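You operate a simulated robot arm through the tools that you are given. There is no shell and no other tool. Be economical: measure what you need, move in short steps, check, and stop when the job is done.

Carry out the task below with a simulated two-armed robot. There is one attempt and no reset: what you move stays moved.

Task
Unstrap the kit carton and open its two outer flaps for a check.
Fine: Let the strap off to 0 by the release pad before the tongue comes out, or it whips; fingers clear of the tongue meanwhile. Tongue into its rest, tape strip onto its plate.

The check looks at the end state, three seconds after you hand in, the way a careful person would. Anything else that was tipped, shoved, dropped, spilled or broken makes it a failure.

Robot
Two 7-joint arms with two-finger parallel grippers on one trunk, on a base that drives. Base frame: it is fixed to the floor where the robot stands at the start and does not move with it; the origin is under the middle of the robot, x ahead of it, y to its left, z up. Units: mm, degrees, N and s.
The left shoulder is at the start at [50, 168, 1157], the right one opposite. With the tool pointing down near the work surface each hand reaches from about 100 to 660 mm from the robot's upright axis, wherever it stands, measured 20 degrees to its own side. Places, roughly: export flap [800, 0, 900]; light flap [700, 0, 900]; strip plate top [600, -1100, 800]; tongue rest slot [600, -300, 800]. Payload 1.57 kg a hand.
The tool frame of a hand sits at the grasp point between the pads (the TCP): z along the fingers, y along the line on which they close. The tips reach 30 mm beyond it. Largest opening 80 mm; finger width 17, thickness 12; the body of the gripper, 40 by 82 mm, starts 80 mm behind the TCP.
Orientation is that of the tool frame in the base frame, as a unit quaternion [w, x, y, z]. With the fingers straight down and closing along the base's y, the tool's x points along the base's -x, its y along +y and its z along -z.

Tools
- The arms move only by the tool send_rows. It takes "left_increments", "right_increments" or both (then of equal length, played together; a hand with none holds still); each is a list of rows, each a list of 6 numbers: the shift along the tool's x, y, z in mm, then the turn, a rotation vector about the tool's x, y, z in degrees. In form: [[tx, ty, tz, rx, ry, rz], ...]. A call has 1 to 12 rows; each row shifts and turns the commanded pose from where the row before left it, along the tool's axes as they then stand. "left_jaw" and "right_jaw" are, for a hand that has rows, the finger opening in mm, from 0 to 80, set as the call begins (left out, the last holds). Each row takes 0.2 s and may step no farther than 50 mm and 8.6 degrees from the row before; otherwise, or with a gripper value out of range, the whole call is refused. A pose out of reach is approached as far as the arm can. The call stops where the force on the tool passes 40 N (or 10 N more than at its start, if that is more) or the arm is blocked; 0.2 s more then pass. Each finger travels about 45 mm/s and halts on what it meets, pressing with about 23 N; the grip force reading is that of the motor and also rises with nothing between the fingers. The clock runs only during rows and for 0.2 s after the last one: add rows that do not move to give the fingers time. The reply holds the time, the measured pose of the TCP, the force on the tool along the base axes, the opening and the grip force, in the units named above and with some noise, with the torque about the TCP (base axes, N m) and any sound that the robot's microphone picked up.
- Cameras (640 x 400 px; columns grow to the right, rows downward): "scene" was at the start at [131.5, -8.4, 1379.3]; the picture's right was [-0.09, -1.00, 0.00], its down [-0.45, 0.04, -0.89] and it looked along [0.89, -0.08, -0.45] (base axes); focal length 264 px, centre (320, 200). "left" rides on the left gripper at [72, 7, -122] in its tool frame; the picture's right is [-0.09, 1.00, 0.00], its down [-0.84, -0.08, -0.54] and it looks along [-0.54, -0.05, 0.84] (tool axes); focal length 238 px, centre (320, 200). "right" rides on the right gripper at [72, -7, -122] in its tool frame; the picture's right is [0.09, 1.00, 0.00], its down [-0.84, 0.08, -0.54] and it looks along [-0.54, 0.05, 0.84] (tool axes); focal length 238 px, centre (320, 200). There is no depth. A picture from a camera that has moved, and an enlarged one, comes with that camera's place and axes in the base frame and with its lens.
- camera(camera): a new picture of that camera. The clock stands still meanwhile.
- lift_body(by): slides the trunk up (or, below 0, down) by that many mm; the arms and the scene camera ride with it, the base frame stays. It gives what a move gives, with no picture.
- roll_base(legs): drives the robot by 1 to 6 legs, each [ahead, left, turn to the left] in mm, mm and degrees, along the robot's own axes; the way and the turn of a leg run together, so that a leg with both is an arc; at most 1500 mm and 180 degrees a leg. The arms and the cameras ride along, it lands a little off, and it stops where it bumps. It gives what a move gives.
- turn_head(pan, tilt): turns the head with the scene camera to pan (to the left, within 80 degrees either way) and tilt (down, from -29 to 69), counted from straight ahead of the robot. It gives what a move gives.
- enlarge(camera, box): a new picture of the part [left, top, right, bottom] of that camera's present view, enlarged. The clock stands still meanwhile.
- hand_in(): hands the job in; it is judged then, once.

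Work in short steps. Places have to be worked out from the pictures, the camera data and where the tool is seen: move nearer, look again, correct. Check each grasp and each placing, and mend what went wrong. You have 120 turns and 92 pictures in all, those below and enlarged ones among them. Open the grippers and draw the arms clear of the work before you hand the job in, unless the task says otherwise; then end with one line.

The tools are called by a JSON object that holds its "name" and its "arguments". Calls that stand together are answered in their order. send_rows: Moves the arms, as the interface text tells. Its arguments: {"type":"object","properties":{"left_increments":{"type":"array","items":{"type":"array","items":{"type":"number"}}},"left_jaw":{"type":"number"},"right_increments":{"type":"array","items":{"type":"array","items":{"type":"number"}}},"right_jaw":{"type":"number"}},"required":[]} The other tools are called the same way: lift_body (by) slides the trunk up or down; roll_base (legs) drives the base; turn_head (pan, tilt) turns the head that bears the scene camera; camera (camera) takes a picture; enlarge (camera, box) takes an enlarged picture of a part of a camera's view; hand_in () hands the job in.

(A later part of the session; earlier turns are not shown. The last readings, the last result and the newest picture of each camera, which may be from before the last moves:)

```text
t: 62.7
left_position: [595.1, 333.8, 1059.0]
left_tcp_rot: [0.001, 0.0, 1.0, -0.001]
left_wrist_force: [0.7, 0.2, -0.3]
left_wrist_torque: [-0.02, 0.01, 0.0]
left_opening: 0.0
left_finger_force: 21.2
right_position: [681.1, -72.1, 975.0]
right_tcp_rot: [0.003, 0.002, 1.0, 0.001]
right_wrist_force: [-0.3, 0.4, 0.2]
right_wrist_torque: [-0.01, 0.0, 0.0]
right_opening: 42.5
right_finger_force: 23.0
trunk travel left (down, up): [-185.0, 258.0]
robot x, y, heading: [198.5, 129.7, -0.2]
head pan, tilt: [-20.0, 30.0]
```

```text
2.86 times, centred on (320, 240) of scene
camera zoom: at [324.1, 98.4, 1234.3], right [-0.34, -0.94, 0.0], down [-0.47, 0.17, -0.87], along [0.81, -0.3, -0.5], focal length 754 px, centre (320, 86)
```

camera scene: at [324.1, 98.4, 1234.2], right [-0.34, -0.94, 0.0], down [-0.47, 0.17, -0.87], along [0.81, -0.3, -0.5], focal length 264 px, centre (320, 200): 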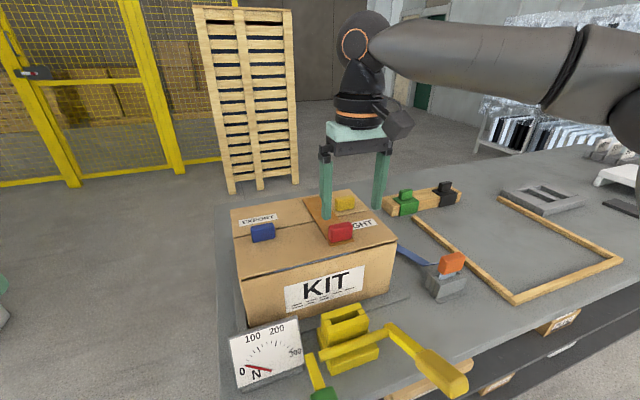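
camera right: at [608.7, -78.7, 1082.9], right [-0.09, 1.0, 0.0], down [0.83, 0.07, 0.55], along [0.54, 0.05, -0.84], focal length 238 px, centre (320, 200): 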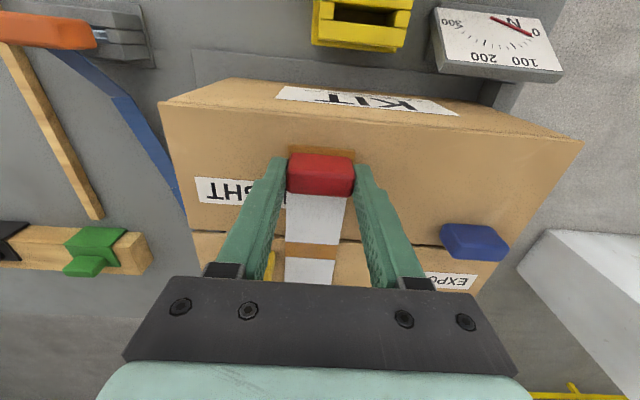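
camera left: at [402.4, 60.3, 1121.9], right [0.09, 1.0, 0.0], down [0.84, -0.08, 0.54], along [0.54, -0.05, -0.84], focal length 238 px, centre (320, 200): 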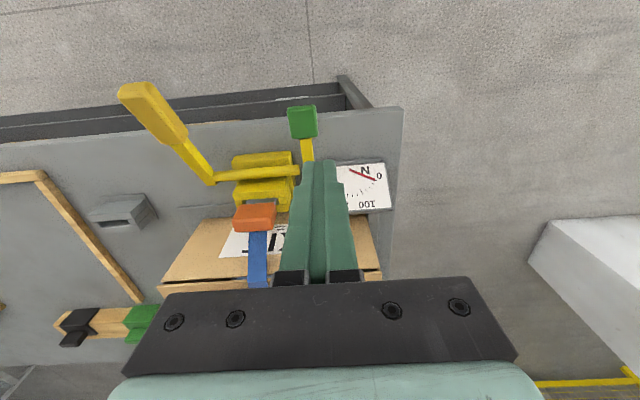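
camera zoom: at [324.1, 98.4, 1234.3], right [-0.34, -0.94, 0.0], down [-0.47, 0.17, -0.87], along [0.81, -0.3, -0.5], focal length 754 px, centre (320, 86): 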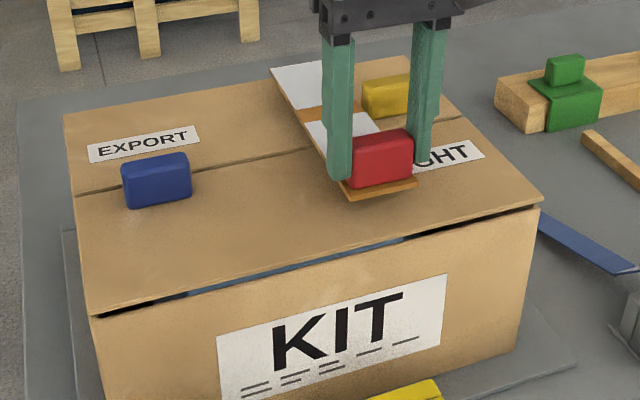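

The whole strip is coming up with the tab. I lift clear.

{"name": "send_rows", "arguments": {"right_increments": [[0, 0, -10, 0, 0, 0], [0, 0, -15, 0, 0, 0], [0, 0, -20, 0, 0, 0], [0, 0, -20, 0, 0, 0], [0, 0, 0, 0, 0, 0]]}}

{"name": "camera", "arguments": {"camera": "scene"}}

{"name": "camera", "arguments": {"camera": "right"}}

```text
t: 63.9
left_position: [595.4, 334.2, 1060.3]
left_tcp_rot: [0.0, 0.0, 1.0, 0.0]
left_wrist_force: [0.2, -0.5, -0.8]
left_wrist_torque: [0.0, 0.0, 0.03]
left_opening: 0.0
left_finger_force: 20.8
right_position: [676.3, -78.5, 1041.5]
right_tcp_rot: [0.001, 0.001, 1.0, 0.001]
right_wrist_force: [0.1, -0.7, -0.8]
right_wrist_torque: [0.0, 0.01, 0.01]
right_opening: 42.9
right_finger_force: 23.4
right hand out of reach, approached as far as the arm can: row 4
trunk travel left (down, up): [-185.0, 258.0]
robot x, y, heading: [197.2, 129.8, -0.2]
head pan, tilt: [-20.0, 30.0]
```

```text
28 pictures are left
camera scene: at [324.2, 98.3, 1234.2], right [-0.34, -0.94, 0.0], down [-0.47, 0.17, -0.87], along [0.81, -0.3, -0.5], focal length 264 px, centre (320, 200)
```

scene: 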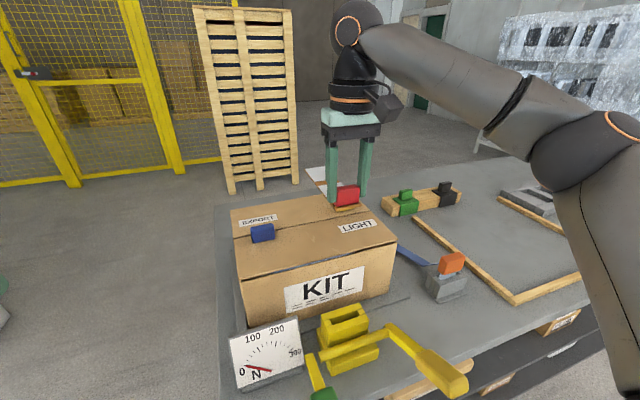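

```text
27 pictures are left
camera right: at [603.3, -84.7, 1164.0], right [-0.09, 1.0, 0.0], down [0.84, 0.07, 0.54], along [0.54, 0.05, -0.84], focal length 238 px, centre (320, 200)
```

right: 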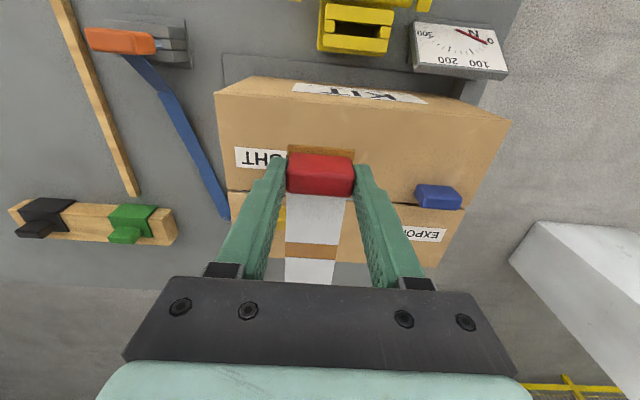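

The strip is off and rigid in the hand. I retract it a little and drive about 1000 mm right towards the plate, in two calls' worth of caution.

{"name": "send_rows", "arguments": {"right_increments": [[40, 0, 0, 0, 0, 0], [40, 0, 0, 0, 0, 0], [0, 0, 0, 0, 0, 0]]}}

{"name": "roll_base", "arguments": {"legs": [[0, -500, 0], [0, -490, 0]]}}

{"name": "camera", "arguments": {"camera": "right"}}

{"name": "camera", "arguments": {"camera": "scene"}}

```text
t: 64.7
left_position: [596.3, 335.0, 1059.6]
left_tcp_rot: [0.001, 0.0, 1.0, 0.0]
left_wrist_force: [0.2, 0.5, -0.1]
left_wrist_torque: [0.01, 0.01, 0.02]
left_opening: 0.1
left_finger_force: 21.5
right_position: [595.9, -78.3, 1040.5]
right_tcp_rot: [0.003, 0.002, 1.0, 0.001]
right_wrist_force: [-0.3, -0.8, -0.3]
right_wrist_torque: [0.04, 0.03, -0.01]
right_opening: 43.0
right_finger_force: 22.6
trunk travel left (down, up): [-185.0, 258.0]
robot x, y, heading: [196.2, 132.0, -0.0]
head pan, tilt: [-20.0, 30.0]
```

```text
t: 73.9
left_position: [593.6, -652.7, 1059.3]
left_tcp_rot: [0.001, 0.0, 1.0, 0.0]
left_wrist_force: [-0.1, -0.3, -0.1]
left_wrist_torque: [-0.01, -0.03, 0.0]
left_opening: 0.0
left_finger_force: 20.6
right_position: [595.0, -1065.1, 1039.0]
right_tcp_rot: [0.001, 0.001, 1.0, 0.001]
right_wrist_force: [0.0, 0.6, -0.6]
right_wrist_torque: [0.01, 0.05, -0.05]
right_opening: 42.8
right_finger_force: 23.1
trunk travel left (down, up): [-185.0, 258.0]
robot x, y, heading: [194.9, -857.4, -0.0]
head pan, tilt: [-20.0, 30.0]
```

```text
26 pictures are left
camera right: at [521.8, -1071.3, 1162.6], right [-0.09, 1.0, 0.0], down [0.84, 0.07, 0.55], along [0.54, 0.05, -0.84], focal length 238 px, centre (320, 200)
```

right: 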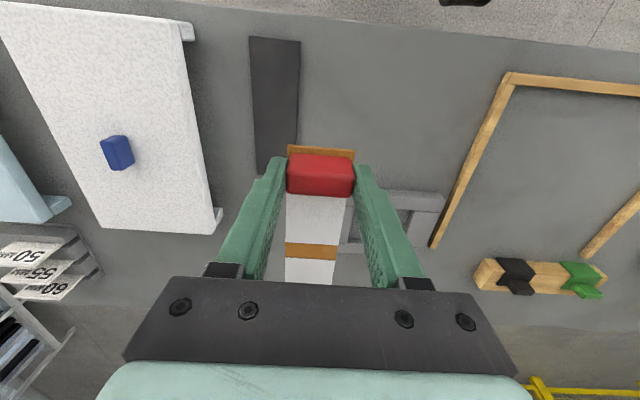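

```text
25 pictures are left
camera scene: at [322.5, -887.8, 1234.3], right [-0.34, -0.94, 0.0], down [-0.47, 0.17, -0.87], along [0.81, -0.3, -0.5], focal length 264 px, centre (320, 200)
```

scene: 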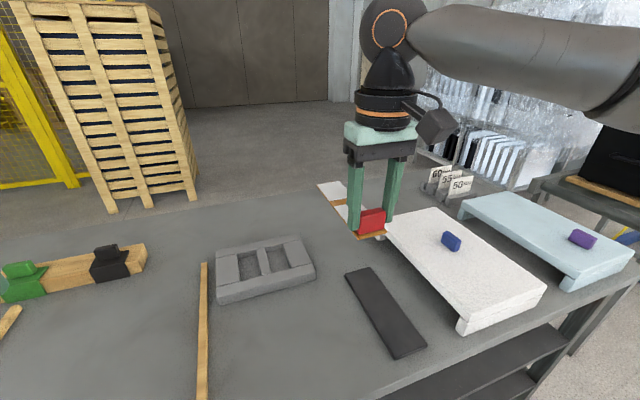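

The plate is a dark slab spanning x 517–724, y -1097…-1166, top z≈778; the strip spans about TCP x -12…+175, so I aim for TCP (538, -1131). I go there at z 860 and check.

{"name": "send_rows", "arguments": {"right_increments": [[20, -22, 0, 0, 0, 0], [20, -22, 20, 0, 0, 0], [17, -22, 30, 0, 0, 0], [0, 0, 40, 0, 0, 0], [0, 0, 40, 0, 0, 0], [0, 0, 30, 0, 0, 0], [0, 0, 19, 0, 0, 0], [0, 0, 0, 0, 0, 0]]}}

{"name": "camera", "arguments": {"camera": "right"}}

{"name": "enlarge", "arguments": {"camera": "scene", "box": [280, 220, 500, 380]}}

```text
t: 75.7
left_position: [594.1, -651.1, 1058.8]
left_tcp_rot: [0.001, 0.0, 1.0, 0.0]
left_wrist_force: [0.2, 0.3, 0.1]
left_wrist_torque: [0.03, 0.01, -0.02]
left_opening: 0.0
left_finger_force: 21.0
right_position: [539.6, -1130.9, 859.4]
right_tcp_rot: [0.002, 0.001, 1.0, 0.0]
right_wrist_force: [-1.0, -0.1, -0.1]
right_wrist_torque: [-0.01, 0.03, -0.03]
right_opening: 42.7
right_finger_force: 22.9
trunk travel left (down, up): [-185.0, 258.0]
robot x, y, heading: [195.4, -854.8, -0.2]
head pan, tilt: [-20.0, 30.0]
```

```text
24 pictures are left
camera right: at [465.7, -1136.7, 983.2], right [-0.09, 1.0, 0.0], down [0.83, 0.07, 0.55], along [0.54, 0.05, -0.84], focal length 238 px, centre (320, 200)
```

right: 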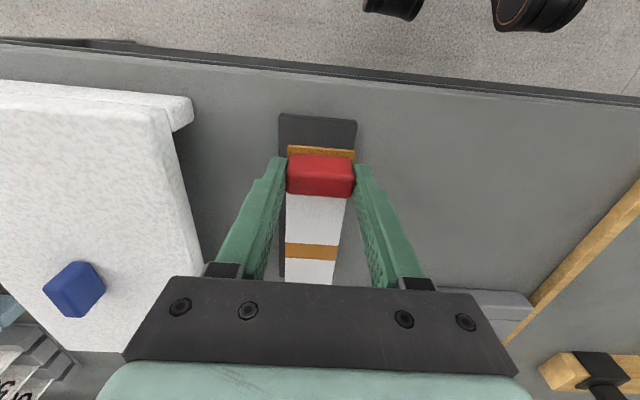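

```text
2.50 times, centred on (390, 300) of scene
camera zoom: at [322.5, -887.8, 1234.3], right [-0.34, -0.94, 0.0], down [-0.47, 0.17, -0.87], along [0.81, -0.3, -0.5], focal length 660 px, centre (145, -50)
```

zoom: 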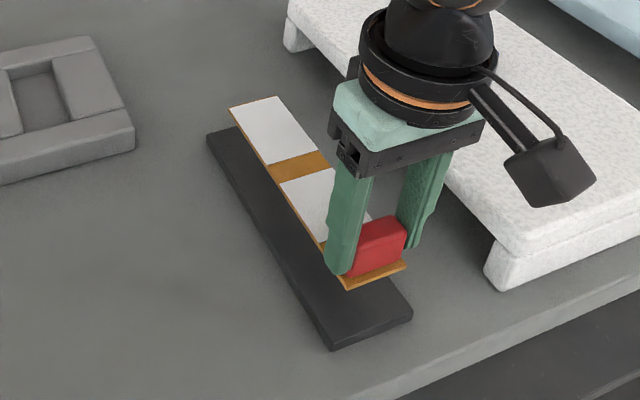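

The strip lies over the plate, centred within a few mm. I lower until it touches.

{"name": "send_rows", "arguments": {"right_increments": [[-2, -1, 8, 0, 0, 0], [0, 0, 8, 0, 0, 0], [0, 0, 6, 0, 0, 0], [0, 0, 4, 0, 0, 0], [0, 0, 4, 0, 0, 0], [0, 0, 0, 0, 0, 0]]}}

{"name": "enlarge", "arguments": {"camera": "scene", "box": [320, 230, 480, 370]}}

```text
t: 77.1
left_position: [593.5, -651.9, 1059.5]
left_tcp_rot: [0.001, 0.0, 1.0, 0.0]
left_wrist_force: [-0.6, -0.2, 0.2]
left_wrist_torque: [-0.01, -0.03, -0.01]
left_opening: 0.1
left_finger_force: 21.2
right_position: [539.9, -1130.2, 830.6]
right_tcp_rot: [0.002, 0.001, 1.0, 0.0]
right_wrist_force: [0.4, -0.6, -0.4]
right_wrist_torque: [-0.02, 0.0, 0.0]
right_opening: 42.8
right_finger_force: 23.1
trunk travel left (down, up): [-185.0, 258.0]
robot x, y, heading: [202.5, -858.3, 0.0]
head pan, tilt: [-20.0, 30.0]
```

```text
2.86 times, centred on (400, 300) of scene
camera zoom: at [322.5, -887.8, 1234.3], right [-0.34, -0.94, 0.0], down [-0.47, 0.17, -0.87], along [0.81, -0.3, -0.5], focal length 754 px, centre (91, -86)
```

zoom: 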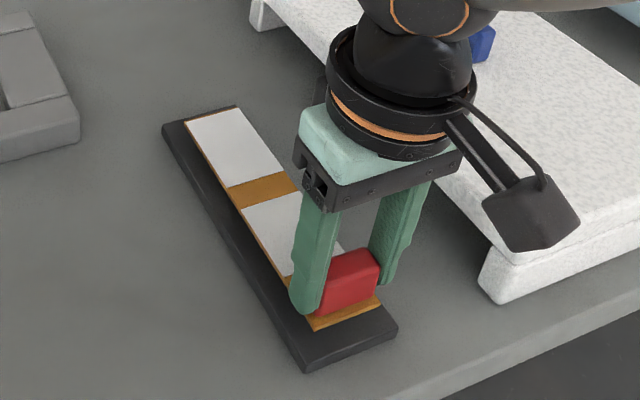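

Still a small gap. I creep down to contact.

{"name": "send_rows", "arguments": {"right_increments": [[0, 0, 3, 0, 0, 0], [0, 0, 3, 0, 0, 0], [0, 0, 3, 0, 0, 0], [0, 0, 0, 0, 0, 0]]}}

{"name": "enlarge", "arguments": {"camera": "scene", "box": [320, 230, 480, 370]}}

```text
t: 78.1
left_position: [593.8, -651.4, 1058.7]
left_tcp_rot: [0.002, 0.0, 1.0, 0.0]
left_wrist_force: [-0.2, -0.5, -0.3]
left_wrist_torque: [0.0, 0.0, 0.0]
left_opening: 0.0
left_finger_force: 20.9
right_position: [539.8, -1130.6, 820.8]
right_tcp_rot: [0.001, 0.001, 1.0, 0.001]
right_wrist_force: [-0.6, -0.6, -0.1]
right_wrist_torque: [-0.01, -0.03, -0.03]
right_opening: 43.0
right_finger_force: 23.5
trunk travel left (down, up): [-185.0, 258.0]
robot x, y, heading: [199.6, -855.8, -0.2]
head pan, tilt: [-20.0, 30.0]
```

```text
2.86 times, centred on (400, 300) of scene
camera zoom: at [322.5, -887.8, 1234.3], right [-0.34, -0.94, 0.0], down [-0.47, 0.17, -0.87], along [0.81, -0.3, -0.5], focal length 754 px, centre (91, -86)
```

zoom: 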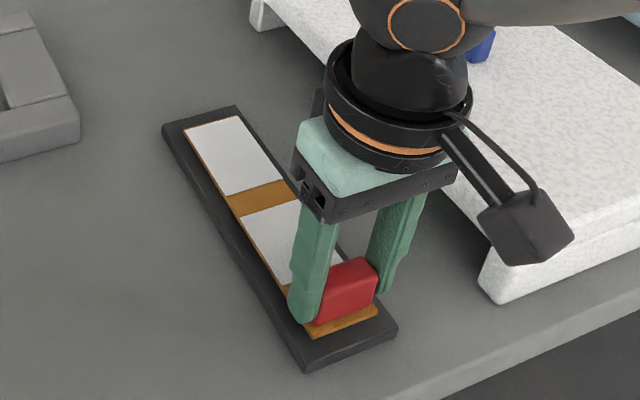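

The strip sits well inside the plate outline and nearly down. A few millimetres more to touch.

{"name": "send_rows", "arguments": {"right_increments": [[0, 0, 2, 0, 0, 0], [0, 0, 2, 0, 0, 0], [0, 0, 2, 0, 0, 0], [0, 0, 0, 0, 0, 0]]}}

```text
t: 79.1
left_position: [593.9, -652.0, 1059.3]
left_tcp_rot: [0.002, 0.0, 1.0, 0.0]
left_wrist_force: [-0.3, -0.2, -0.3]
left_wrist_torque: [0.0, 0.03, 0.01]
left_opening: 0.4
left_finger_force: 21.6
right_position: [541.4, -1130.2, 815.1]
right_tcp_rot: [0.001, 0.002, 1.0, 0.0]
right_wrist_force: [-0.5, -0.5, 0.4]
right_wrist_torque: [-0.01, 0.0, 0.03]
right_opening: 42.6
right_finger_force: 22.3
trunk travel left (down, up): [-185.0, 258.0]
robot x, y, heading: [197.7, -854.2, -0.1]
head pan, tilt: [-20.0, 30.0]
```

No contact yet; I continue in 2 mm steps.

{"name": "send_rows", "arguments": {"right_increments": [[0, 0, 2, 0, 0, 0], [0, 0, 2, 0, 0, 0], [0, 0, 0, 0, 0, 0]]}}

{"name": "send_rows", "arguments": {"right_increments": [[0, 0, 2, 0, 0, 0], [0, 0, 0, 0, 0, 0]]}}

```text
t: 79.9
left_position: [593.6, -651.6, 1059.6]
left_tcp_rot: [0.001, 0.0, 1.0, 0.0]
left_wrist_force: [0.0, -1.7, 0.3]
left_wrist_torque: [-0.01, -0.01, -0.04]
left_opening: 0.0
left_finger_force: 21.5
right_position: [540.4, -1129.8, 813.6]
right_tcp_rot: [0.005, 0.001, 1.0, 0.001]
right_wrist_force: [-1.8, -3.2, 21.9]
right_wrist_torque: [-0.15, 0.0, -0.01]
right_opening: 43.0
right_finger_force: 23.1
trunk travel left (down, up): [-185.0, 258.0]
robot x, y, heading: [196.9, -858.9, 0.2]
head pan, tilt: [-20.0, 30.0]
```

```text
t: 80.5
left_position: [592.6, -651.3, 1060.4]
left_tcp_rot: [0.001, 0.0, 1.0, -0.002]
left_wrist_force: [0.1, -0.3, 0.0]
left_wrist_torque: [0.02, 0.02, -0.04]
left_opening: 0.0
left_finger_force: 21.5
right_position: [540.7, -1131.6, 810.0]
right_tcp_rot: [0.003, 0.0, 1.0, 0.001]
right_wrist_force: [2.1, -3.9, 21.3]
right_wrist_torque: [-0.17, -0.16, -0.03]
right_opening: 42.8
right_finger_force: 23.2
trunk travel left (down, up): [-185.0, 258.0]
robot x, y, heading: [197.2, -856.3, 0.4]
head pan, tilt: [-20.0, 30.0]
```

It is pressed onto the plate. I ease off 2 mm, open to 62, rise slowly and look.

{"name": "send_rows", "arguments": {"right_increments": [[0, 0, -2, 0, 0, 0], [0, 0, 0, 0, 0, 0], [0, 0, 0, 0, 0, 0], [0, 0, -8, 0, 0, 0], [0, 0, -20, 0, 0, 0], [0, 0, -40, 0, 0, 0], [0, 0, -40, 0, 0, 0], [0, 0, -40, 0, 0, 0], [0, 0, -40, 0, 0, 0]], "right_jaw": 72}}

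{"name": "enlarge", "arguments": {"camera": "scene", "box": [280, 220, 480, 380]}}

```text
t: 82.5
left_position: [593.2, -650.3, 1060.2]
left_tcp_rot: [0.001, 0.0, 1.0, 0.001]
left_wrist_force: [0.7, 0.1, 0.2]
left_wrist_torque: [0.01, 0.02, 0.01]
left_opening: 0.0
left_finger_force: 21.3
right_position: [538.6, -1130.9, 1000.1]
right_tcp_rot: [0.002, 0.0, 1.0, 0.002]
right_wrist_force: [-0.6, 0.9, 0.4]
right_wrist_torque: [-0.02, 0.0, 0.0]
right_opening: 71.7
right_finger_force: 0.1
trunk travel left (down, up): [-185.0, 258.0]
robot x, y, heading: [195.5, -857.8, 0.2]
head pan, tilt: [-20.0, 30.0]
```

```text
2.50 times, centred on (380, 300) of scene
camera zoom: at [322.4, -887.6, 1234.3], right [-0.34, -0.94, 0.0], down [-0.47, 0.17, -0.87], along [0.81, -0.3, -0.5], focal length 660 px, centre (170, -50)
```

zoom: 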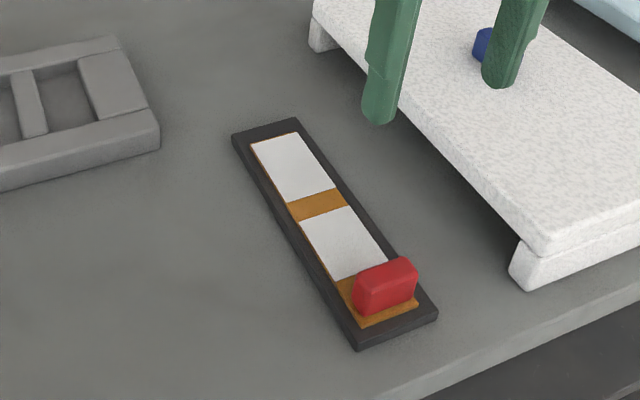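

The strip is neatly on its plate. Next the flaps: the near "LIGHT" flap has the blue tab near (737, 70), the far "EXPORT" flap the yellow tab near (784, -129). I drive back so the left hand faces the blue tab, and raise the trunk 70 mm.

{"name": "roll_base", "arguments": {"legs": [[0, 370, 0], [0, 370, 0], [50, 0, 0]]}}

{"name": "lift_body", "arguments": {"by": 70}}

{"name": "send_rows", "arguments": {"left_increments": [[-10, 0, 20, 0, 0, 0], [-20, -5, 20, 0, 0, 0], [-20, -5, 20, 0, 0, 0], [0, 0, 0, 0, 0, 0], [0, 0, 0, 0, 0, 0]], "left_jaw": 78}}

{"name": "camera", "arguments": {"camera": "left"}}

```text
t: 90.3
left_position: [629.4, 85.8, 1058.1]
left_tcp_rot: [-0.001, 0.0, 1.0, 0.0]
left_wrist_force: [-0.4, 0.2, -0.5]
left_wrist_torque: [0.02, 0.01, 0.0]
left_opening: 0.2
left_finger_force: 21.8
right_position: [573.5, -393.1, 999.1]
right_tcp_rot: [0.001, 0.002, 1.0, 0.002]
right_wrist_force: [1.0, -0.6, 0.3]
right_wrist_torque: [-0.02, 0.01, 0.01]
right_opening: 72.1
right_finger_force: 0.1
trunk travel left (down, up): [-185.0, 258.0]
robot x, y, heading: [235.8, -116.3, -0.2]
head pan, tilt: [-20.0, 30.0]
stopped in leg 3: the robot was blocked; the commanded pose is now the measured one
```

```text
t: 91.4
left_position: [629.0, 86.3, 1127.8]
left_tcp_rot: [-0.001, 0.0, 1.0, 0.0]
left_wrist_force: [-0.2, -0.2, 0.8]
left_wrist_torque: [0.04, 0.02, -0.02]
left_opening: 0.0
left_finger_force: 20.7
right_position: [572.1, -394.7, 1068.3]
right_tcp_rot: [0.001, 0.002, 1.0, 0.002]
right_wrist_force: [0.7, 0.8, 0.7]
right_wrist_torque: [-0.03, 0.02, 0.0]
right_opening: 71.8
right_finger_force: 0.1
trunk travel left (down, up): [-255.0, 188.0]
robot x, y, heading: [235.7, -121.6, -0.3]
head pan, tilt: [-20.0, 30.0]
```

```text
t: 92.6
left_position: [677.8, 75.7, 1067.8]
left_tcp_rot: [-0.001, 0.0, 1.0, 0.001]
left_wrist_force: [0.5, -0.4, -0.1]
left_wrist_torque: [-0.01, 0.0, -0.04]
left_opening: 78.1
left_finger_force: 0.1
right_position: [573.4, -394.5, 1068.2]
right_tcp_rot: [0.0, 0.003, 1.0, 0.001]
right_wrist_force: [-0.7, 0.4, -0.7]
right_wrist_torque: [0.01, -0.01, 0.01]
right_opening: 72.1
right_finger_force: 0.0
trunk travel left (down, up): [-255.0, 188.0]
robot x, y, heading: [232.0, -118.3, 0.1]
head pan, tilt: [-20.0, 30.0]
```

```text
19 pictures are left
camera left: at [607.5, 82.0, 1191.1], right [0.09, 1.0, 0.0], down [0.84, -0.08, 0.54], along [0.54, -0.05, -0.84], focal length 238 px, centre (320, 200)
```

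left: 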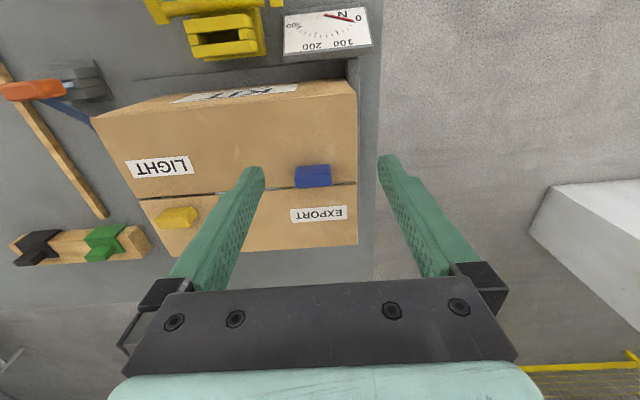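

The base stops at x≈235 against the table, so that's as near as it gets. Blue tab refined to (740, 61). I move the left hand over it and lower to about z 960.

{"name": "send_rows", "arguments": {"left_increments": [[-20, -5, 25, 0, 0, 0], [-20, -5, 25, 0, 0, 0], [-20, -5, 25, 0, 0, 0], [0, 0, 25, 0, 0, 0], [0, 0, 8, 0, 0, 0], [0, 0, 0, 0, 0, 0]]}}

{"name": "camera", "arguments": {"camera": "left"}}

```text
t: 94.0
left_position: [738.3, 60.6, 959.2]
left_tcp_rot: [-0.001, 0.0, 1.0, 0.001]
left_wrist_force: [0.7, 0.3, 0.3]
left_wrist_torque: [-0.01, 0.0, -0.01]
left_opening: 78.2
left_finger_force: 0.0
right_position: [574.7, -394.2, 1069.3]
right_tcp_rot: [0.001, 0.002, 1.0, 0.001]
right_wrist_force: [0.1, 0.0, 0.2]
right_wrist_torque: [0.01, -0.02, 0.03]
right_opening: 72.0
right_finger_force: 0.0
trunk travel left (down, up): [-255.0, 188.0]
robot x, y, heading: [229.0, -116.0, -0.2]
head pan, tilt: [-20.0, 30.0]
```

```text
18 pictures are left
camera left: at [667.5, 67.1, 1082.5], right [0.09, 1.0, 0.0], down [0.84, -0.08, 0.54], along [0.54, -0.05, -0.84], focal length 238 px, centre (320, 200)
```

left: 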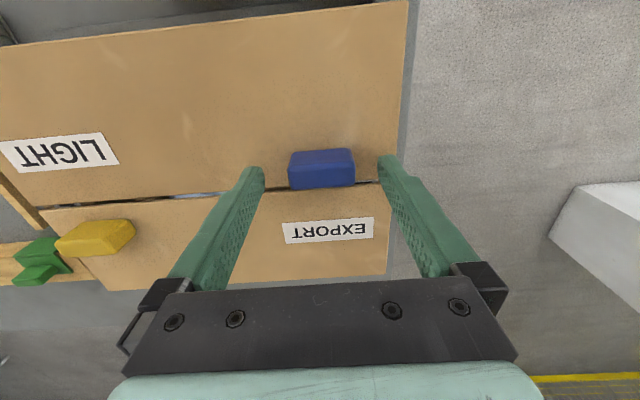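

Aligned. I lower to z 945 and grip the blue tab.

{"name": "send_rows", "arguments": {"left_increments": [[-2, 0, 7, 0, 0, 0], [0, 0, 7, 0, 0, 0], [0, 0, 0, 0, 0, 0]]}}

{"name": "send_rows", "arguments": {"left_increments": [[0, 0, 0, 0, 0, 0], [0, 0, 0, 0, 0, 0], [0, 0, 0, 0, 0, 0], [0, 0, 0, 0, 0, 0]], "left_jaw": 15}}

```text
t: 94.8
left_position: [740.4, 60.5, 946.4]
left_tcp_rot: [0.0, 0.0, 1.0, 0.0]
left_wrist_force: [0.3, 0.9, 6.3]
left_wrist_torque: [0.0, 0.04, -0.09]
left_opening: 77.9
left_finger_force: 0.0
right_position: [572.8, -395.4, 1068.7]
right_tcp_rot: [0.0, 0.003, 1.0, 0.002]
right_wrist_force: [0.0, -0.2, 1.0]
right_wrist_torque: [0.0, 0.0, 0.01]
right_opening: 71.8
right_finger_force: 0.1
trunk travel left (down, up): [-255.0, 188.0]
robot x, y, heading: [234.8, -123.3, -0.1]
head pan, tilt: [-20.0, 30.0]
```

```text
t: 95.8
left_position: [740.5, 62.6, 946.3]
left_tcp_rot: [0.0, -0.002, 1.0, 0.001]
left_wrist_force: [1.4, 6.9, 10.7]
left_wrist_torque: [-0.07, 0.21, 0.02]
left_opening: 43.9
left_finger_force: 23.7
right_position: [572.2, -393.7, 1068.7]
right_tcp_rot: [0.001, 0.002, 1.0, 0.001]
right_wrist_force: [0.6, -0.3, 0.1]
right_wrist_torque: [0.01, 0.02, -0.01]
right_opening: 72.1
right_finger_force: 0.0
trunk travel left (down, up): [-255.0, 188.0]
robot x, y, heading: [233.1, -117.2, -0.2]
head pan, tilt: [-20.0, 30.0]
```

Gripped at 44 mm. I swing the flap about its hinge near (647, 909), pitching the hand half as fast; first 40° of it.

{"name": "send_rows", "arguments": {"left_increments": [[6, 0, -15.8, 0, -5, 0], [7.4, 0, -15.4, 0, -5, 0], [8.8, 0, -14.9, 0, -5, 0], [10.1, 0, -14.2, 0, -5, 0], [0, 0, 0, 0, 0, 0]]}}

{"name": "camera", "arguments": {"camera": "scene"}}

```text
t: 97.0
left_position: [702.2, 59.1, 1001.2]
left_tcp_rot: [0.173, -0.001, 0.985, 0.0]
left_wrist_force: [6.1, -2.7, -5.4]
left_wrist_torque: [0.2, -0.77, -0.09]
left_opening: 43.5
left_finger_force: 23.0
right_position: [574.6, -394.9, 1068.1]
right_tcp_rot: [0.0, 0.002, 1.0, 0.003]
right_wrist_force: [0.2, 0.2, -0.6]
right_wrist_torque: [-0.04, 0.01, 0.0]
right_opening: 71.9
right_finger_force: 0.0
trunk travel left (down, up): [-255.0, 188.0]
robot x, y, heading: [232.8, -115.0, 0.0]
head pan, tilt: [-20.0, 30.0]
```

```text
17 pictures are left
camera scene: at [358.2, -150.5, 1304.1], right [-0.34, -0.94, 0.0], down [-0.47, 0.17, -0.87], along [0.81, -0.3, -0.5], focal length 264 px, centre (320, 200)
```

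scene: 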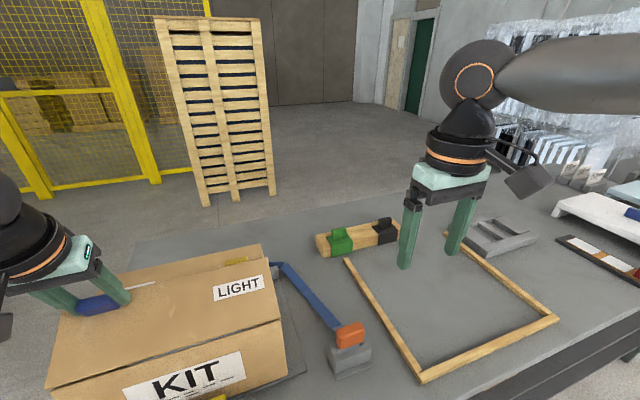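

The LIGHT flap rises with the tab. I continue the arc towards 90°.

{"name": "send_rows", "arguments": {"left_increments": [[11.2, 0, -13.4, 0, -5, 0], [12.3, 0, -12.6, 0, -5, 0], [13.4, 0, -11.6, 0, -5, 0], [14.4, 0, -10.6, 0, -5, 0], [15.3, 0, -9.3, 0, -5, 0], [0, 0, 0, 0, 0, 0]]}}

{"name": "turn_head", "arguments": {"pan": 12, "tilt": 35}}

{"name": "camera", "arguments": {"camera": "scene"}}

```text
t: 98.4
left_position: [623.7, 58.6, 1019.8]
left_tcp_rot: [0.38, 0.0, 0.925, 0.001]
left_wrist_force: [-0.6, 1.8, -2.6]
left_wrist_torque: [0.15, 0.12, 0.14]
left_opening: 43.8
left_finger_force: 23.4
left hand out of reach, approached as far as the arm can: row 5
right_position: [574.4, -393.6, 1067.6]
right_tcp_rot: [0.001, 0.002, 1.0, 0.001]
right_wrist_force: [0.3, 0.6, -0.5]
right_wrist_torque: [0.04, 0.01, 0.0]
right_opening: 72.0
right_finger_force: 0.1
trunk travel left (down, up): [-255.0, 188.0]
robot x, y, heading: [232.9, -119.9, -0.5]
head pan, tilt: [-20.0, 30.0]
```

```text
t: 99.4
left_position: [624.0, 58.7, 1021.4]
left_tcp_rot: [0.382, 0.0, 0.924, 0.0]
left_wrist_force: [-0.9, 1.8, -3.2]
left_wrist_torque: [0.16, 0.06, 0.22]
left_opening: 43.6
left_finger_force: 23.1
right_position: [572.9, -393.9, 1068.6]
right_tcp_rot: [0.001, 0.003, 1.0, 0.001]
right_wrist_force: [-0.8, 0.3, -0.2]
right_wrist_torque: [-0.02, -0.05, 0.01]
right_opening: 71.7
right_finger_force: 0.1
trunk travel left (down, up): [-255.0, 188.0]
robot x, y, heading: [231.2, -121.6, -0.1]
head pan, tilt: [12.0, 35.0]
```

```text
16 pictures are left
camera scene: at [358.6, -100.8, 1296.5], right [0.21, -0.98, 0.0], down [-0.56, -0.12, -0.82], along [0.8, 0.17, -0.57], focal length 264 px, centre (320, 200)
```

scene: 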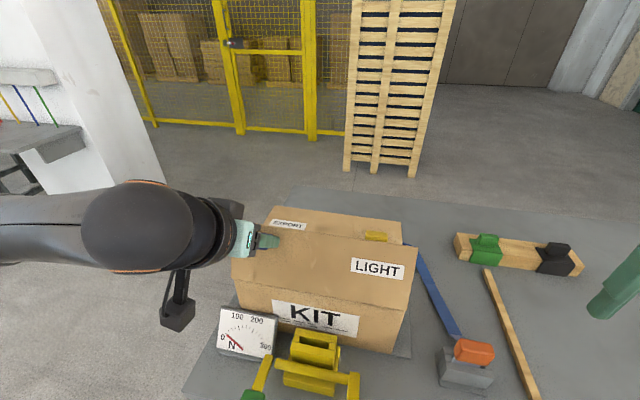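

The flap is near 85° with the hand at 45° pitch. I pull it past vertical to about 110° without more pitch.

{"name": "send_rows", "arguments": {"left_increments": [[11, 0, -6, 0, 0, 0], [11.3, 0, -5.7, 0, 0, 0], [8, 0, -3, 0, 0, 0], [8, 0, -2.7, 0, 0, 0], [0, 0, 0, 0, 0, 0]]}}

{"name": "camera", "arguments": {"camera": "scene"}}

```text
t: 100.6
left_position: [621.1, 47.4, 1021.8]
left_tcp_rot: [0.382, -0.001, 0.924, 0.001]
left_wrist_force: [5.4, 3.2, -4.0]
left_wrist_torque: [0.56, -0.69, 0.28]
left_opening: 43.7
left_finger_force: 22.6
left hand out of reach, approached as far as the arm can: row 1, 2, 3, 4
right_position: [573.4, -394.4, 1069.0]
right_tcp_rot: [0.001, 0.003, 1.0, 0.001]
right_wrist_force: [-0.5, -1.1, 0.0]
right_wrist_torque: [0.0, 0.0, 0.0]
right_opening: 72.0
right_finger_force: 0.1
trunk travel left (down, up): [-255.0, 188.0]
robot x, y, heading: [232.0, -120.9, -0.1]
head pan, tilt: [12.0, 35.0]
```

```text
15 pictures are left
camera scene: at [359.1, -100.6, 1296.4], right [0.21, -0.98, 0.0], down [-0.56, -0.12, -0.82], along [0.8, 0.17, -0.57], focal length 264 px, centre (320, 200)
```

scene: 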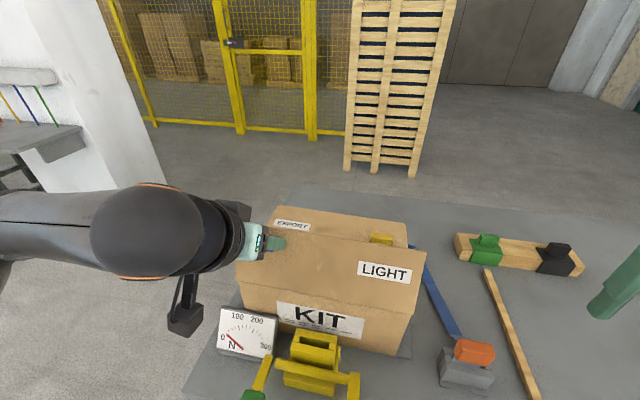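

The arm hit its limit and slid sideways 11 mm, nudging the carton along. I move y back by the same amount and check.

{"name": "send_rows", "arguments": {"left_increments": [[0, 4, 0, 0, 0, 0], [0, 4, 0, 0, 0, 0], [0, 3.5, 0, 0, 0, 0], [0, 0, 0, 0, 0, 0]]}}

{"name": "camera", "arguments": {"camera": "scene"}}

```text
t: 101.6
left_position: [623.2, 56.0, 1022.7]
left_tcp_rot: [0.38, 0.001, 0.925, 0.0]
left_wrist_force: [-0.2, -1.5, -2.8]
left_wrist_torque: [-0.29, 0.05, -0.46]
left_opening: 43.9
left_finger_force: 23.2
left hand out of reach, approached as far as the arm can: row 3
right_position: [574.5, -394.6, 1068.6]
right_tcp_rot: [0.0, 0.003, 1.0, 0.002]
right_wrist_force: [-0.5, -0.3, 0.8]
right_wrist_torque: [0.0, 0.0, 0.02]
right_opening: 72.0
right_finger_force: 0.1
trunk travel left (down, up): [-255.0, 188.0]
robot x, y, heading: [232.1, -119.1, 0.1]
head pan, tilt: [12.0, 35.0]
```

```text
14 pictures are left
camera scene: at [358.6, -101.2, 1296.5], right [0.21, -0.98, 0.0], down [-0.56, -0.12, -0.82], along [0.8, 0.17, -0.57], focal length 264 px, centre (320, 200)
```

scene: 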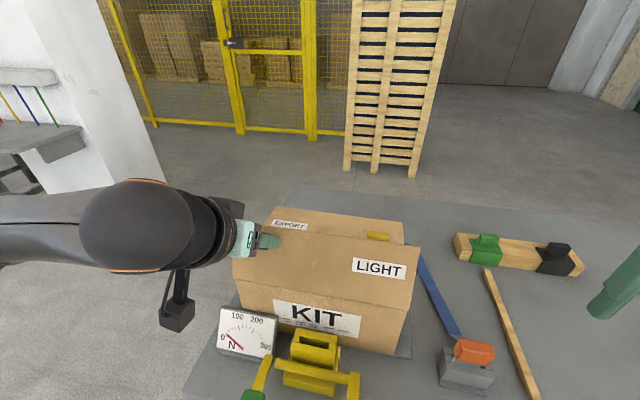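

The carton is back within a millimetre or so. I now swing the flap on by driving the base back and dipping the trunk in small amounts, leaving the arm still.

{"name": "roll_base", "arguments": {"legs": [[-23, 0, 0]]}}

{"name": "lift_body", "arguments": {"by": -9}}

{"name": "roll_base", "arguments": {"legs": [[-20, 0, 0]]}}

{"name": "lift_body", "arguments": {"by": -10}}

{"name": "camera", "arguments": {"camera": "scene"}}

```text
t: 102.4
left_position: [601.0, 57.3, 1021.6]
left_tcp_rot: [0.38, -0.001, 0.925, 0.001]
left_wrist_force: [-0.7, 0.7, -3.5]
left_wrist_torque: [-0.18, 0.13, 0.02]
left_opening: 43.6
left_finger_force: 23.1
right_position: [551.1, -394.4, 1068.2]
right_tcp_rot: [0.001, 0.003, 1.0, 0.002]
right_wrist_force: [0.2, -0.9, -0.1]
right_wrist_torque: [0.0, 0.0, 0.06]
right_opening: 72.4
right_finger_force: 0.1
trunk travel left (down, up): [-255.0, 188.0]
robot x, y, heading: [212.0, -119.9, -0.0]
head pan, tilt: [12.0, 35.0]
```

```text
t: 103.0
left_position: [601.3, 57.9, 1018.5]
left_tcp_rot: [0.387, -0.001, 0.922, 0.0]
left_wrist_force: [-4.3, 4.5, 25.1]
left_wrist_torque: [-0.02, -0.17, -0.42]
left_opening: 43.9
left_finger_force: 23.3
right_position: [548.8, -393.9, 1060.7]
right_tcp_rot: [0.002, 0.003, 1.0, 0.003]
right_wrist_force: [0.4, 0.1, -0.5]
right_wrist_torque: [-0.01, -0.01, -0.01]
right_opening: 71.8
right_finger_force: 0.1
trunk travel left (down, up): [-246.0, 197.0]
robot x, y, heading: [209.3, -119.8, -0.1]
head pan, tilt: [12.0, 35.0]
```

```text
t: 103.8
left_position: [579.1, 57.6, 1011.0]
left_tcp_rot: [0.377, 0.001, 0.926, 0.001]
left_wrist_force: [0.9, -0.3, -5.5]
left_wrist_torque: [0.1, 0.84, 0.06]
left_opening: 44.0
left_finger_force: 23.2
right_position: [531.3, -393.5, 1058.8]
right_tcp_rot: [0.001, 0.003, 1.0, 0.002]
right_wrist_force: [-0.3, -0.3, 0.1]
right_wrist_torque: [0.0, -0.03, 0.02]
right_opening: 72.0
right_finger_force: 0.0
trunk travel left (down, up): [-246.0, 197.0]
robot x, y, heading: [186.2, -118.6, 0.1]
head pan, tilt: [12.0, 35.0]
```

```text
t: 104.3
left_position: [579.6, 58.0, 1004.1]
left_tcp_rot: [0.382, 0.0, 0.924, 0.0]
left_wrist_force: [0.9, 5.5, 26.7]
left_wrist_torque: [-0.25, -0.5, -0.35]
left_opening: 43.9
left_finger_force: 22.7
right_position: [530.2, -394.3, 1050.6]
right_tcp_rot: [0.002, 0.002, 1.0, 0.002]
right_wrist_force: [-0.1, 0.5, -0.7]
right_wrist_torque: [-0.01, 0.0, -0.01]
right_opening: 72.0
right_finger_force: 0.2
trunk travel left (down, up): [-236.0, 207.0]
robot x, y, heading: [186.6, -120.0, -0.1]
head pan, tilt: [12.0, 35.0]
```

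```text
13 pictures are left
camera scene: at [314.1, -101.0, 1278.0], right [0.21, -0.98, 0.0], down [-0.56, -0.12, -0.82], along [0.8, 0.17, -0.57], focal length 264 px, centre (320, 200)
```

scene: 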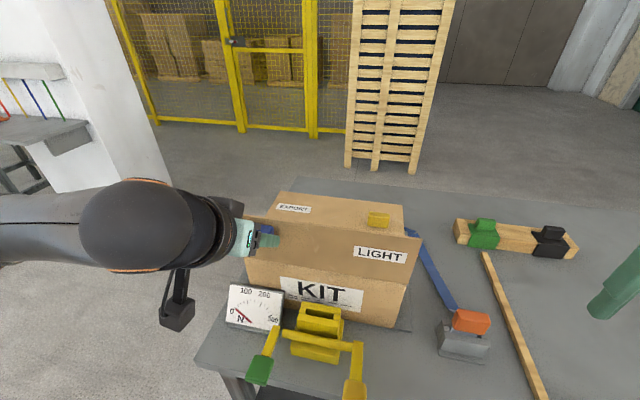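

The flap leans past vertical (~112°). I open the left jaw and withdraw along the fingers.

{"name": "send_rows", "arguments": {"left_increments": [[0, 0, 0, 0, 0, 0], [0, 0, 0, 0, 0, 0], [0, 0, 0, 0, 0, 0], [0, 0, -20, 0, 0, 0], [0, 0, -25, 0, 0, 0], [0, 0, -25, 0, 0, 0]], "left_jaw": 78}}

{"name": "camera", "arguments": {"camera": "scene"}}

```text
t: 105.7
left_position: [542.3, 52.5, 1057.8]
left_tcp_rot: [0.376, 0.001, 0.927, 0.002]
left_wrist_force: [0.2, 0.2, 0.1]
left_wrist_torque: [0.03, -0.01, 0.02]
left_opening: 78.1
left_finger_force: 0.0
left hand out of reach, approached as far as the arm can: row 4, 5
right_position: [530.6, -393.8, 1049.4]
right_tcp_rot: [0.001, 0.003, 1.0, 0.002]
right_wrist_force: [-0.5, 0.4, 0.3]
right_wrist_torque: [0.02, 0.03, -0.01]
right_opening: 72.2
right_finger_force: 0.1
trunk travel left (down, up): [-236.0, 207.0]
robot x, y, heading: [187.1, -121.8, -0.3]
head pan, tilt: [12.0, 35.0]
```

```text
12 pictures are left
camera scene: at [315.5, -101.1, 1277.5], right [0.21, -0.98, 0.0], down [-0.56, -0.12, -0.82], along [0.8, 0.17, -0.57], focal length 264 px, centre (320, 200)
```

scene: 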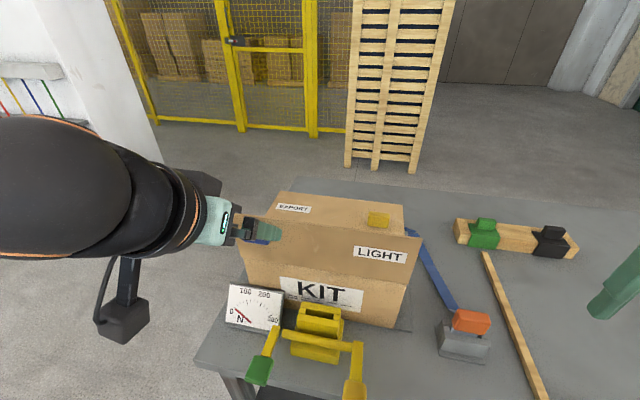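

The flap stays where it was put. I reposition the base (left 196, ahead 45) so that the right hand can push it wider from inside and then reach the yellow tab.

{"name": "roll_base", "arguments": {"legs": [[0, 196, 0], [42, 0, 0]]}}

{"name": "send_rows", "arguments": {"right_increments": [[-30, 20, 0, 0, 0, 0], [-30, 20, 0, 0, 0, 0], [-30, 20, 0, 0, 0, 0], [-15, 10, 0, 0, 0, 0], [0, 0, 25, 0, 0, 0], [0, 0, 25, 0, 0, 0], [0, 0, 14, 0, 0, 0], [0, 0, 0, 0, 0, 0]], "right_jaw": 0}}

{"name": "camera", "arguments": {"camera": "scene"}}

```text
t: 108.6
left_position: [583.8, 248.5, 1056.9]
left_tcp_rot: [0.376, 0.001, 0.926, 0.001]
left_wrist_force: [-0.5, 0.3, -0.3]
left_wrist_torque: [0.01, 0.01, 0.0]
left_opening: 78.0
left_finger_force: 0.1
right_position: [573.6, -199.2, 1048.9]
right_tcp_rot: [0.001, 0.002, 1.0, 0.002]
right_wrist_force: [0.9, 0.0, -0.1]
right_wrist_torque: [-0.01, 0.03, 0.0]
right_opening: 71.8
right_finger_force: 0.1
trunk travel left (down, up): [-236.0, 207.0]
robot x, y, heading: [230.7, 74.2, -0.2]
head pan, tilt: [12.0, 35.0]
```

```text
t: 110.4
left_position: [584.3, 248.5, 1057.1]
left_tcp_rot: [0.376, 0.0, 0.926, 0.002]
left_wrist_force: [-0.4, 0.4, -1.3]
left_wrist_torque: [-0.01, 0.01, 0.02]
left_opening: 78.2
left_finger_force: 0.0
right_position: [680.0, -129.1, 985.1]
right_tcp_rot: [0.001, 0.002, 1.0, 0.002]
right_wrist_force: [0.2, 0.5, 0.0]
right_wrist_torque: [-0.01, 0.0, -0.01]
right_opening: 0.1
right_finger_force: 21.6
trunk travel left (down, up): [-236.0, 207.0]
robot x, y, heading: [230.9, 76.2, -0.3]
head pan, tilt: [12.0, 35.0]
```

```text
11 pictures are left
camera scene: at [358.4, 94.0, 1277.5], right [0.21, -0.98, 0.0], down [-0.56, -0.12, -0.82], along [0.8, 0.17, -0.57], focal length 264 px, centre (320, 200)
```

scene: 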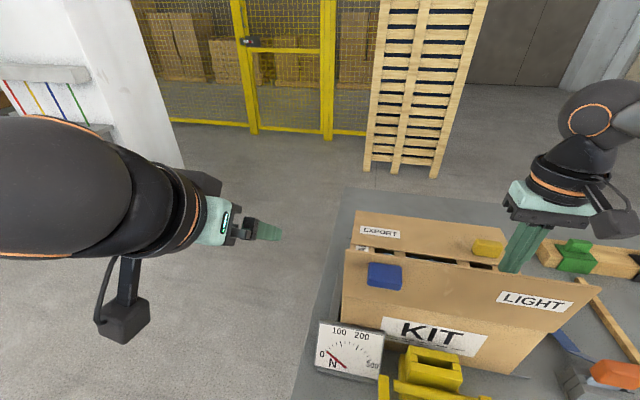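

The closed fingers are behind the flap. I sweep gently toward the robot, watching the force.

{"name": "send_rows", "arguments": {"right_increments": [[15, 5, 0, 0, 0, 0], [12, 5, 0, 0, 0, 0], [12, 5, 0, 0, 0, 0], [10, 5, 0, 0, 0, 0], [10, 0, 0, 0, 0, 0], [10, 0, 0, 0, 0, 0], [10, 0, 0, 0, 0, 0], [10, 0, 0, 0, 0, 0], [10, 0, 0, 0, 0, 0], [0, 0, 0, 0, 0, 0]]}}

{"name": "camera", "arguments": {"camera": "scene"}}

```text
t: 112.6
left_position: [583.3, 249.3, 1057.6]
left_tcp_rot: [0.377, 0.0, 0.926, 0.002]
left_wrist_force: [-0.2, -0.4, 0.2]
left_wrist_torque: [0.01, -0.01, 0.0]
left_opening: 77.8
left_finger_force: 0.0
right_position: [578.1, -109.4, 985.8]
right_tcp_rot: [0.001, 0.003, 1.0, 0.002]
right_wrist_force: [2.8, 0.1, 2.2]
right_wrist_torque: [0.07, -0.1, -0.05]
right_opening: 0.0
right_finger_force: 21.1
trunk travel left (down, up): [-236.0, 207.0]
robot x, y, heading: [232.8, 74.0, -0.3]
head pan, tilt: [12.0, 35.0]
```

```text
10 pictures are left
camera scene: at [358.6, 94.2, 1277.6], right [0.21, -0.98, 0.0], down [-0.56, -0.12, -0.82], along [0.8, 0.17, -0.57], focal length 264 px, centre (320, 200)
```

scene: 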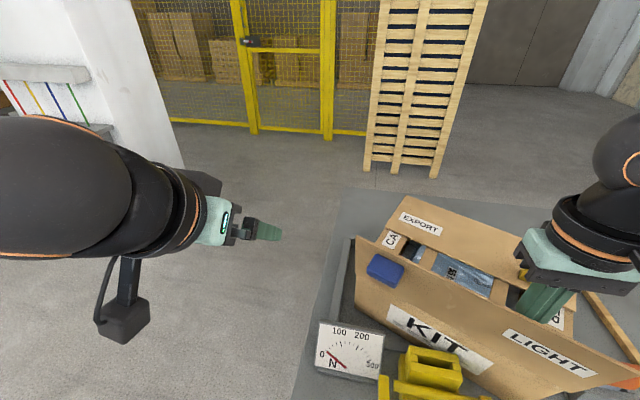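

The flap had reached its stop, so the carton itself yawed, its right side coming toward me. I must put it back. First I lift the hand out clear and view the carton's pose.

{"name": "send_rows", "arguments": {"right_increments": [[-12, 0, 0, 0, 0, 0], [0, 0, -30, 0, 0, 0], [0, 0, -40, 0, 0, 0], [30, -30, -20, 0, 0, 0], [40, -30, 0, 0, 0, 0], [40, -30, 0, 0, 0, 0], [20, -20, 0, 0, 0, 0], [0, 0, 0, 0, 0, 0]]}}

{"name": "turn_head", "arguments": {"pan": -10, "tilt": 40}}

{"name": "enlarge", "arguments": {"camera": "scene", "box": [160, 100, 480, 300]}}

```text
t: 114.4
left_position: [582.6, 249.9, 1057.2]
left_tcp_rot: [0.376, 0.001, 0.927, 0.001]
left_wrist_force: [-0.3, -0.3, 0.7]
left_wrist_torque: [-0.03, 0.02, 0.01]
left_opening: 78.0
left_finger_force: 0.1
right_position: [460.5, -218.0, 1074.7]
right_tcp_rot: [0.001, 0.002, 1.0, 0.001]
right_wrist_force: [0.0, -0.8, 0.4]
right_wrist_torque: [0.02, -0.03, 0.01]
right_opening: 0.1
right_finger_force: 21.5
trunk travel left (down, up): [-236.0, 207.0]
robot x, y, heading: [234.7, 77.5, -0.2]
head pan, tilt: [12.0, 35.0]
```

```text
t: 115.2
left_position: [583.2, 250.5, 1057.3]
left_tcp_rot: [0.376, 0.001, 0.927, 0.001]
left_wrist_force: [0.4, 1.0, 0.0]
left_wrist_torque: [-0.01, -0.01, 0.0]
left_opening: 77.8
left_finger_force: 0.0
right_position: [462.0, -217.2, 1075.3]
right_tcp_rot: [0.0, 0.002, 1.0, 0.002]
right_wrist_force: [1.1, 0.4, -0.2]
right_wrist_torque: [0.04, -0.01, 0.0]
right_opening: 0.0
right_finger_force: 21.2
trunk travel left (down, up): [-236.0, 207.0]
robot x, y, heading: [230.7, 77.8, 0.0]
head pan, tilt: [-10.0, 40.0]
```

```text
2.00 times, centred on (320, 200) of scene
camera zoom: at [356.0, 61.0, 1269.9], right [-0.17, -0.98, 0.0], down [-0.63, 0.11, -0.77], along [0.75, -0.13, -0.64], focal length 528 px, centre (320, 200)
```

zoom: 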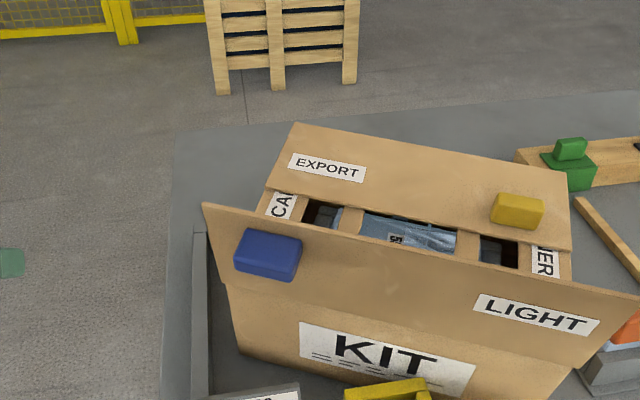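

The carton is yawed about 27° (front-right corner near (550, -160); it should be near (652, -184)). By reversing the push — a pitched closed hand at y≈-110 against the front face below the flap, driven in +x by the base — it should turn back. First I back off and pitch the right hand.

{"name": "roll_base", "arguments": {"legs": [[-112, 0, 0]]}}

{"name": "send_rows", "arguments": {"right_increments": [[0, 20, 0, 0, -8.6, 0], [0, 20, 0, 0, -8.6, 0], [0, 20, 0, 0, -8.6, 0], [0, 20, 0, 0, -8.6, 0], [0, 27, 0, 0, 0, 0], [-4.7, 0, 33.5, 0, 0, 0], [-4.7, 0, 33.5, 0, 0, 0], [-4.7, 0, 33.5, 0, 0, 0], [0, 0, 0, 0, 0, 0]]}}

```text
t: 116.4
left_position: [472.1, 249.3, 1057.4]
left_tcp_rot: [0.376, 0.0, 0.927, 0.002]
left_wrist_force: [-0.3, -0.5, 0.6]
left_wrist_torque: [-0.03, -0.01, -0.01]
left_opening: 77.9
left_finger_force: 0.0
right_position: [351.8, -217.4, 1075.6]
right_tcp_rot: [0.001, 0.002, 1.0, 0.002]
right_wrist_force: [-0.3, 0.2, 0.0]
right_wrist_torque: [0.0, 0.0, 0.0]
right_opening: 0.0
right_finger_force: 21.6
trunk travel left (down, up): [-236.0, 207.0]
robot x, y, heading: [116.8, 75.7, -0.2]
head pan, tilt: [-10.0, 40.0]
```

```text
t: 118.4
left_position: [473.3, 248.4, 1058.1]
left_tcp_rot: [0.376, 0.001, 0.927, 0.002]
left_wrist_force: [-0.6, 0.4, 0.3]
left_wrist_torque: [0.02, 0.04, -0.01]
left_opening: 78.0
left_finger_force: 0.1
right_position: [441.3, -103.1, 1041.0]
right_tcp_rot: [0.296, 0.002, 0.955, 0.001]
right_wrist_force: [-0.5, -0.1, -0.1]
right_wrist_torque: [-0.01, -0.03, 0.0]
right_opening: 0.1
right_finger_force: 21.6
right hand out of reach, approached as far as the arm can: row 4, 6, 7, 8
trunk travel left (down, up): [-236.0, 207.0]
robot x, y, heading: [120.9, 72.0, 0.0]
head pan, tilt: [-10.0, 40.0]
```

The arm is limited low and near, so I advance 20 mm and use the trunk to descend 120 mm instead (tip to z≈896, above the tensioner handle).

{"name": "send_rows", "arguments": {"right_increments": [[-16.5, -4, 11.3, 0, 0, 0], [0, 0, 0, 0, 0, 0]]}}

{"name": "lift_body", "arguments": {"by": -120}}

{"name": "camera", "arguments": {"camera": "scene"}}

```text
t: 119.0
left_position: [474.6, 249.4, 1057.1]
left_tcp_rot: [0.376, 0.001, 0.927, 0.002]
left_wrist_force: [-0.5, 0.2, 0.5]
left_wrist_torque: [0.01, 0.04, -0.02]
left_opening: 77.8
left_finger_force: 0.0
right_position: [460.6, -107.5, 1041.5]
right_tcp_rot: [0.297, 0.003, 0.955, 0.0]
right_wrist_force: [-0.8, -0.1, -0.6]
right_wrist_torque: [-0.03, -0.01, -0.02]
right_opening: 0.0
right_finger_force: 21.2
trunk travel left (down, up): [-236.0, 207.0]
robot x, y, heading: [120.9, 80.0, -0.3]
head pan, tilt: [-10.0, 40.0]
```

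```text
t: 120.5
left_position: [473.2, 248.7, 937.4]
left_tcp_rot: [0.376, 0.001, 0.927, 0.002]
left_wrist_force: [0.2, 0.2, 0.0]
left_wrist_torque: [0.02, 0.01, -0.02]
left_opening: 77.9
left_finger_force: 0.0
right_position: [461.4, -107.3, 923.0]
right_tcp_rot: [0.297, 0.002, 0.955, 0.0]
right_wrist_force: [-0.5, 0.1, 0.2]
right_wrist_torque: [-0.03, 0.01, -0.02]
right_opening: 0.2
right_finger_force: 22.0
trunk travel left (down, up): [-116.0, 327.0]
robot x, y, heading: [123.5, 76.1, -0.0]
head pan, tilt: [-10.0, 40.0]
```

```text
8 pictures are left
camera scene: at [245.2, 61.1, 1150.0], right [-0.17, -0.98, 0.0], down [-0.63, 0.11, -0.77], along [0.75, -0.13, -0.64], focal length 264 px, centre (320, 200)
```

scene: 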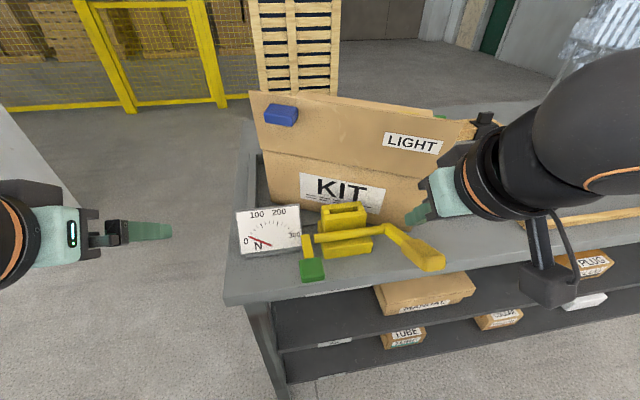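

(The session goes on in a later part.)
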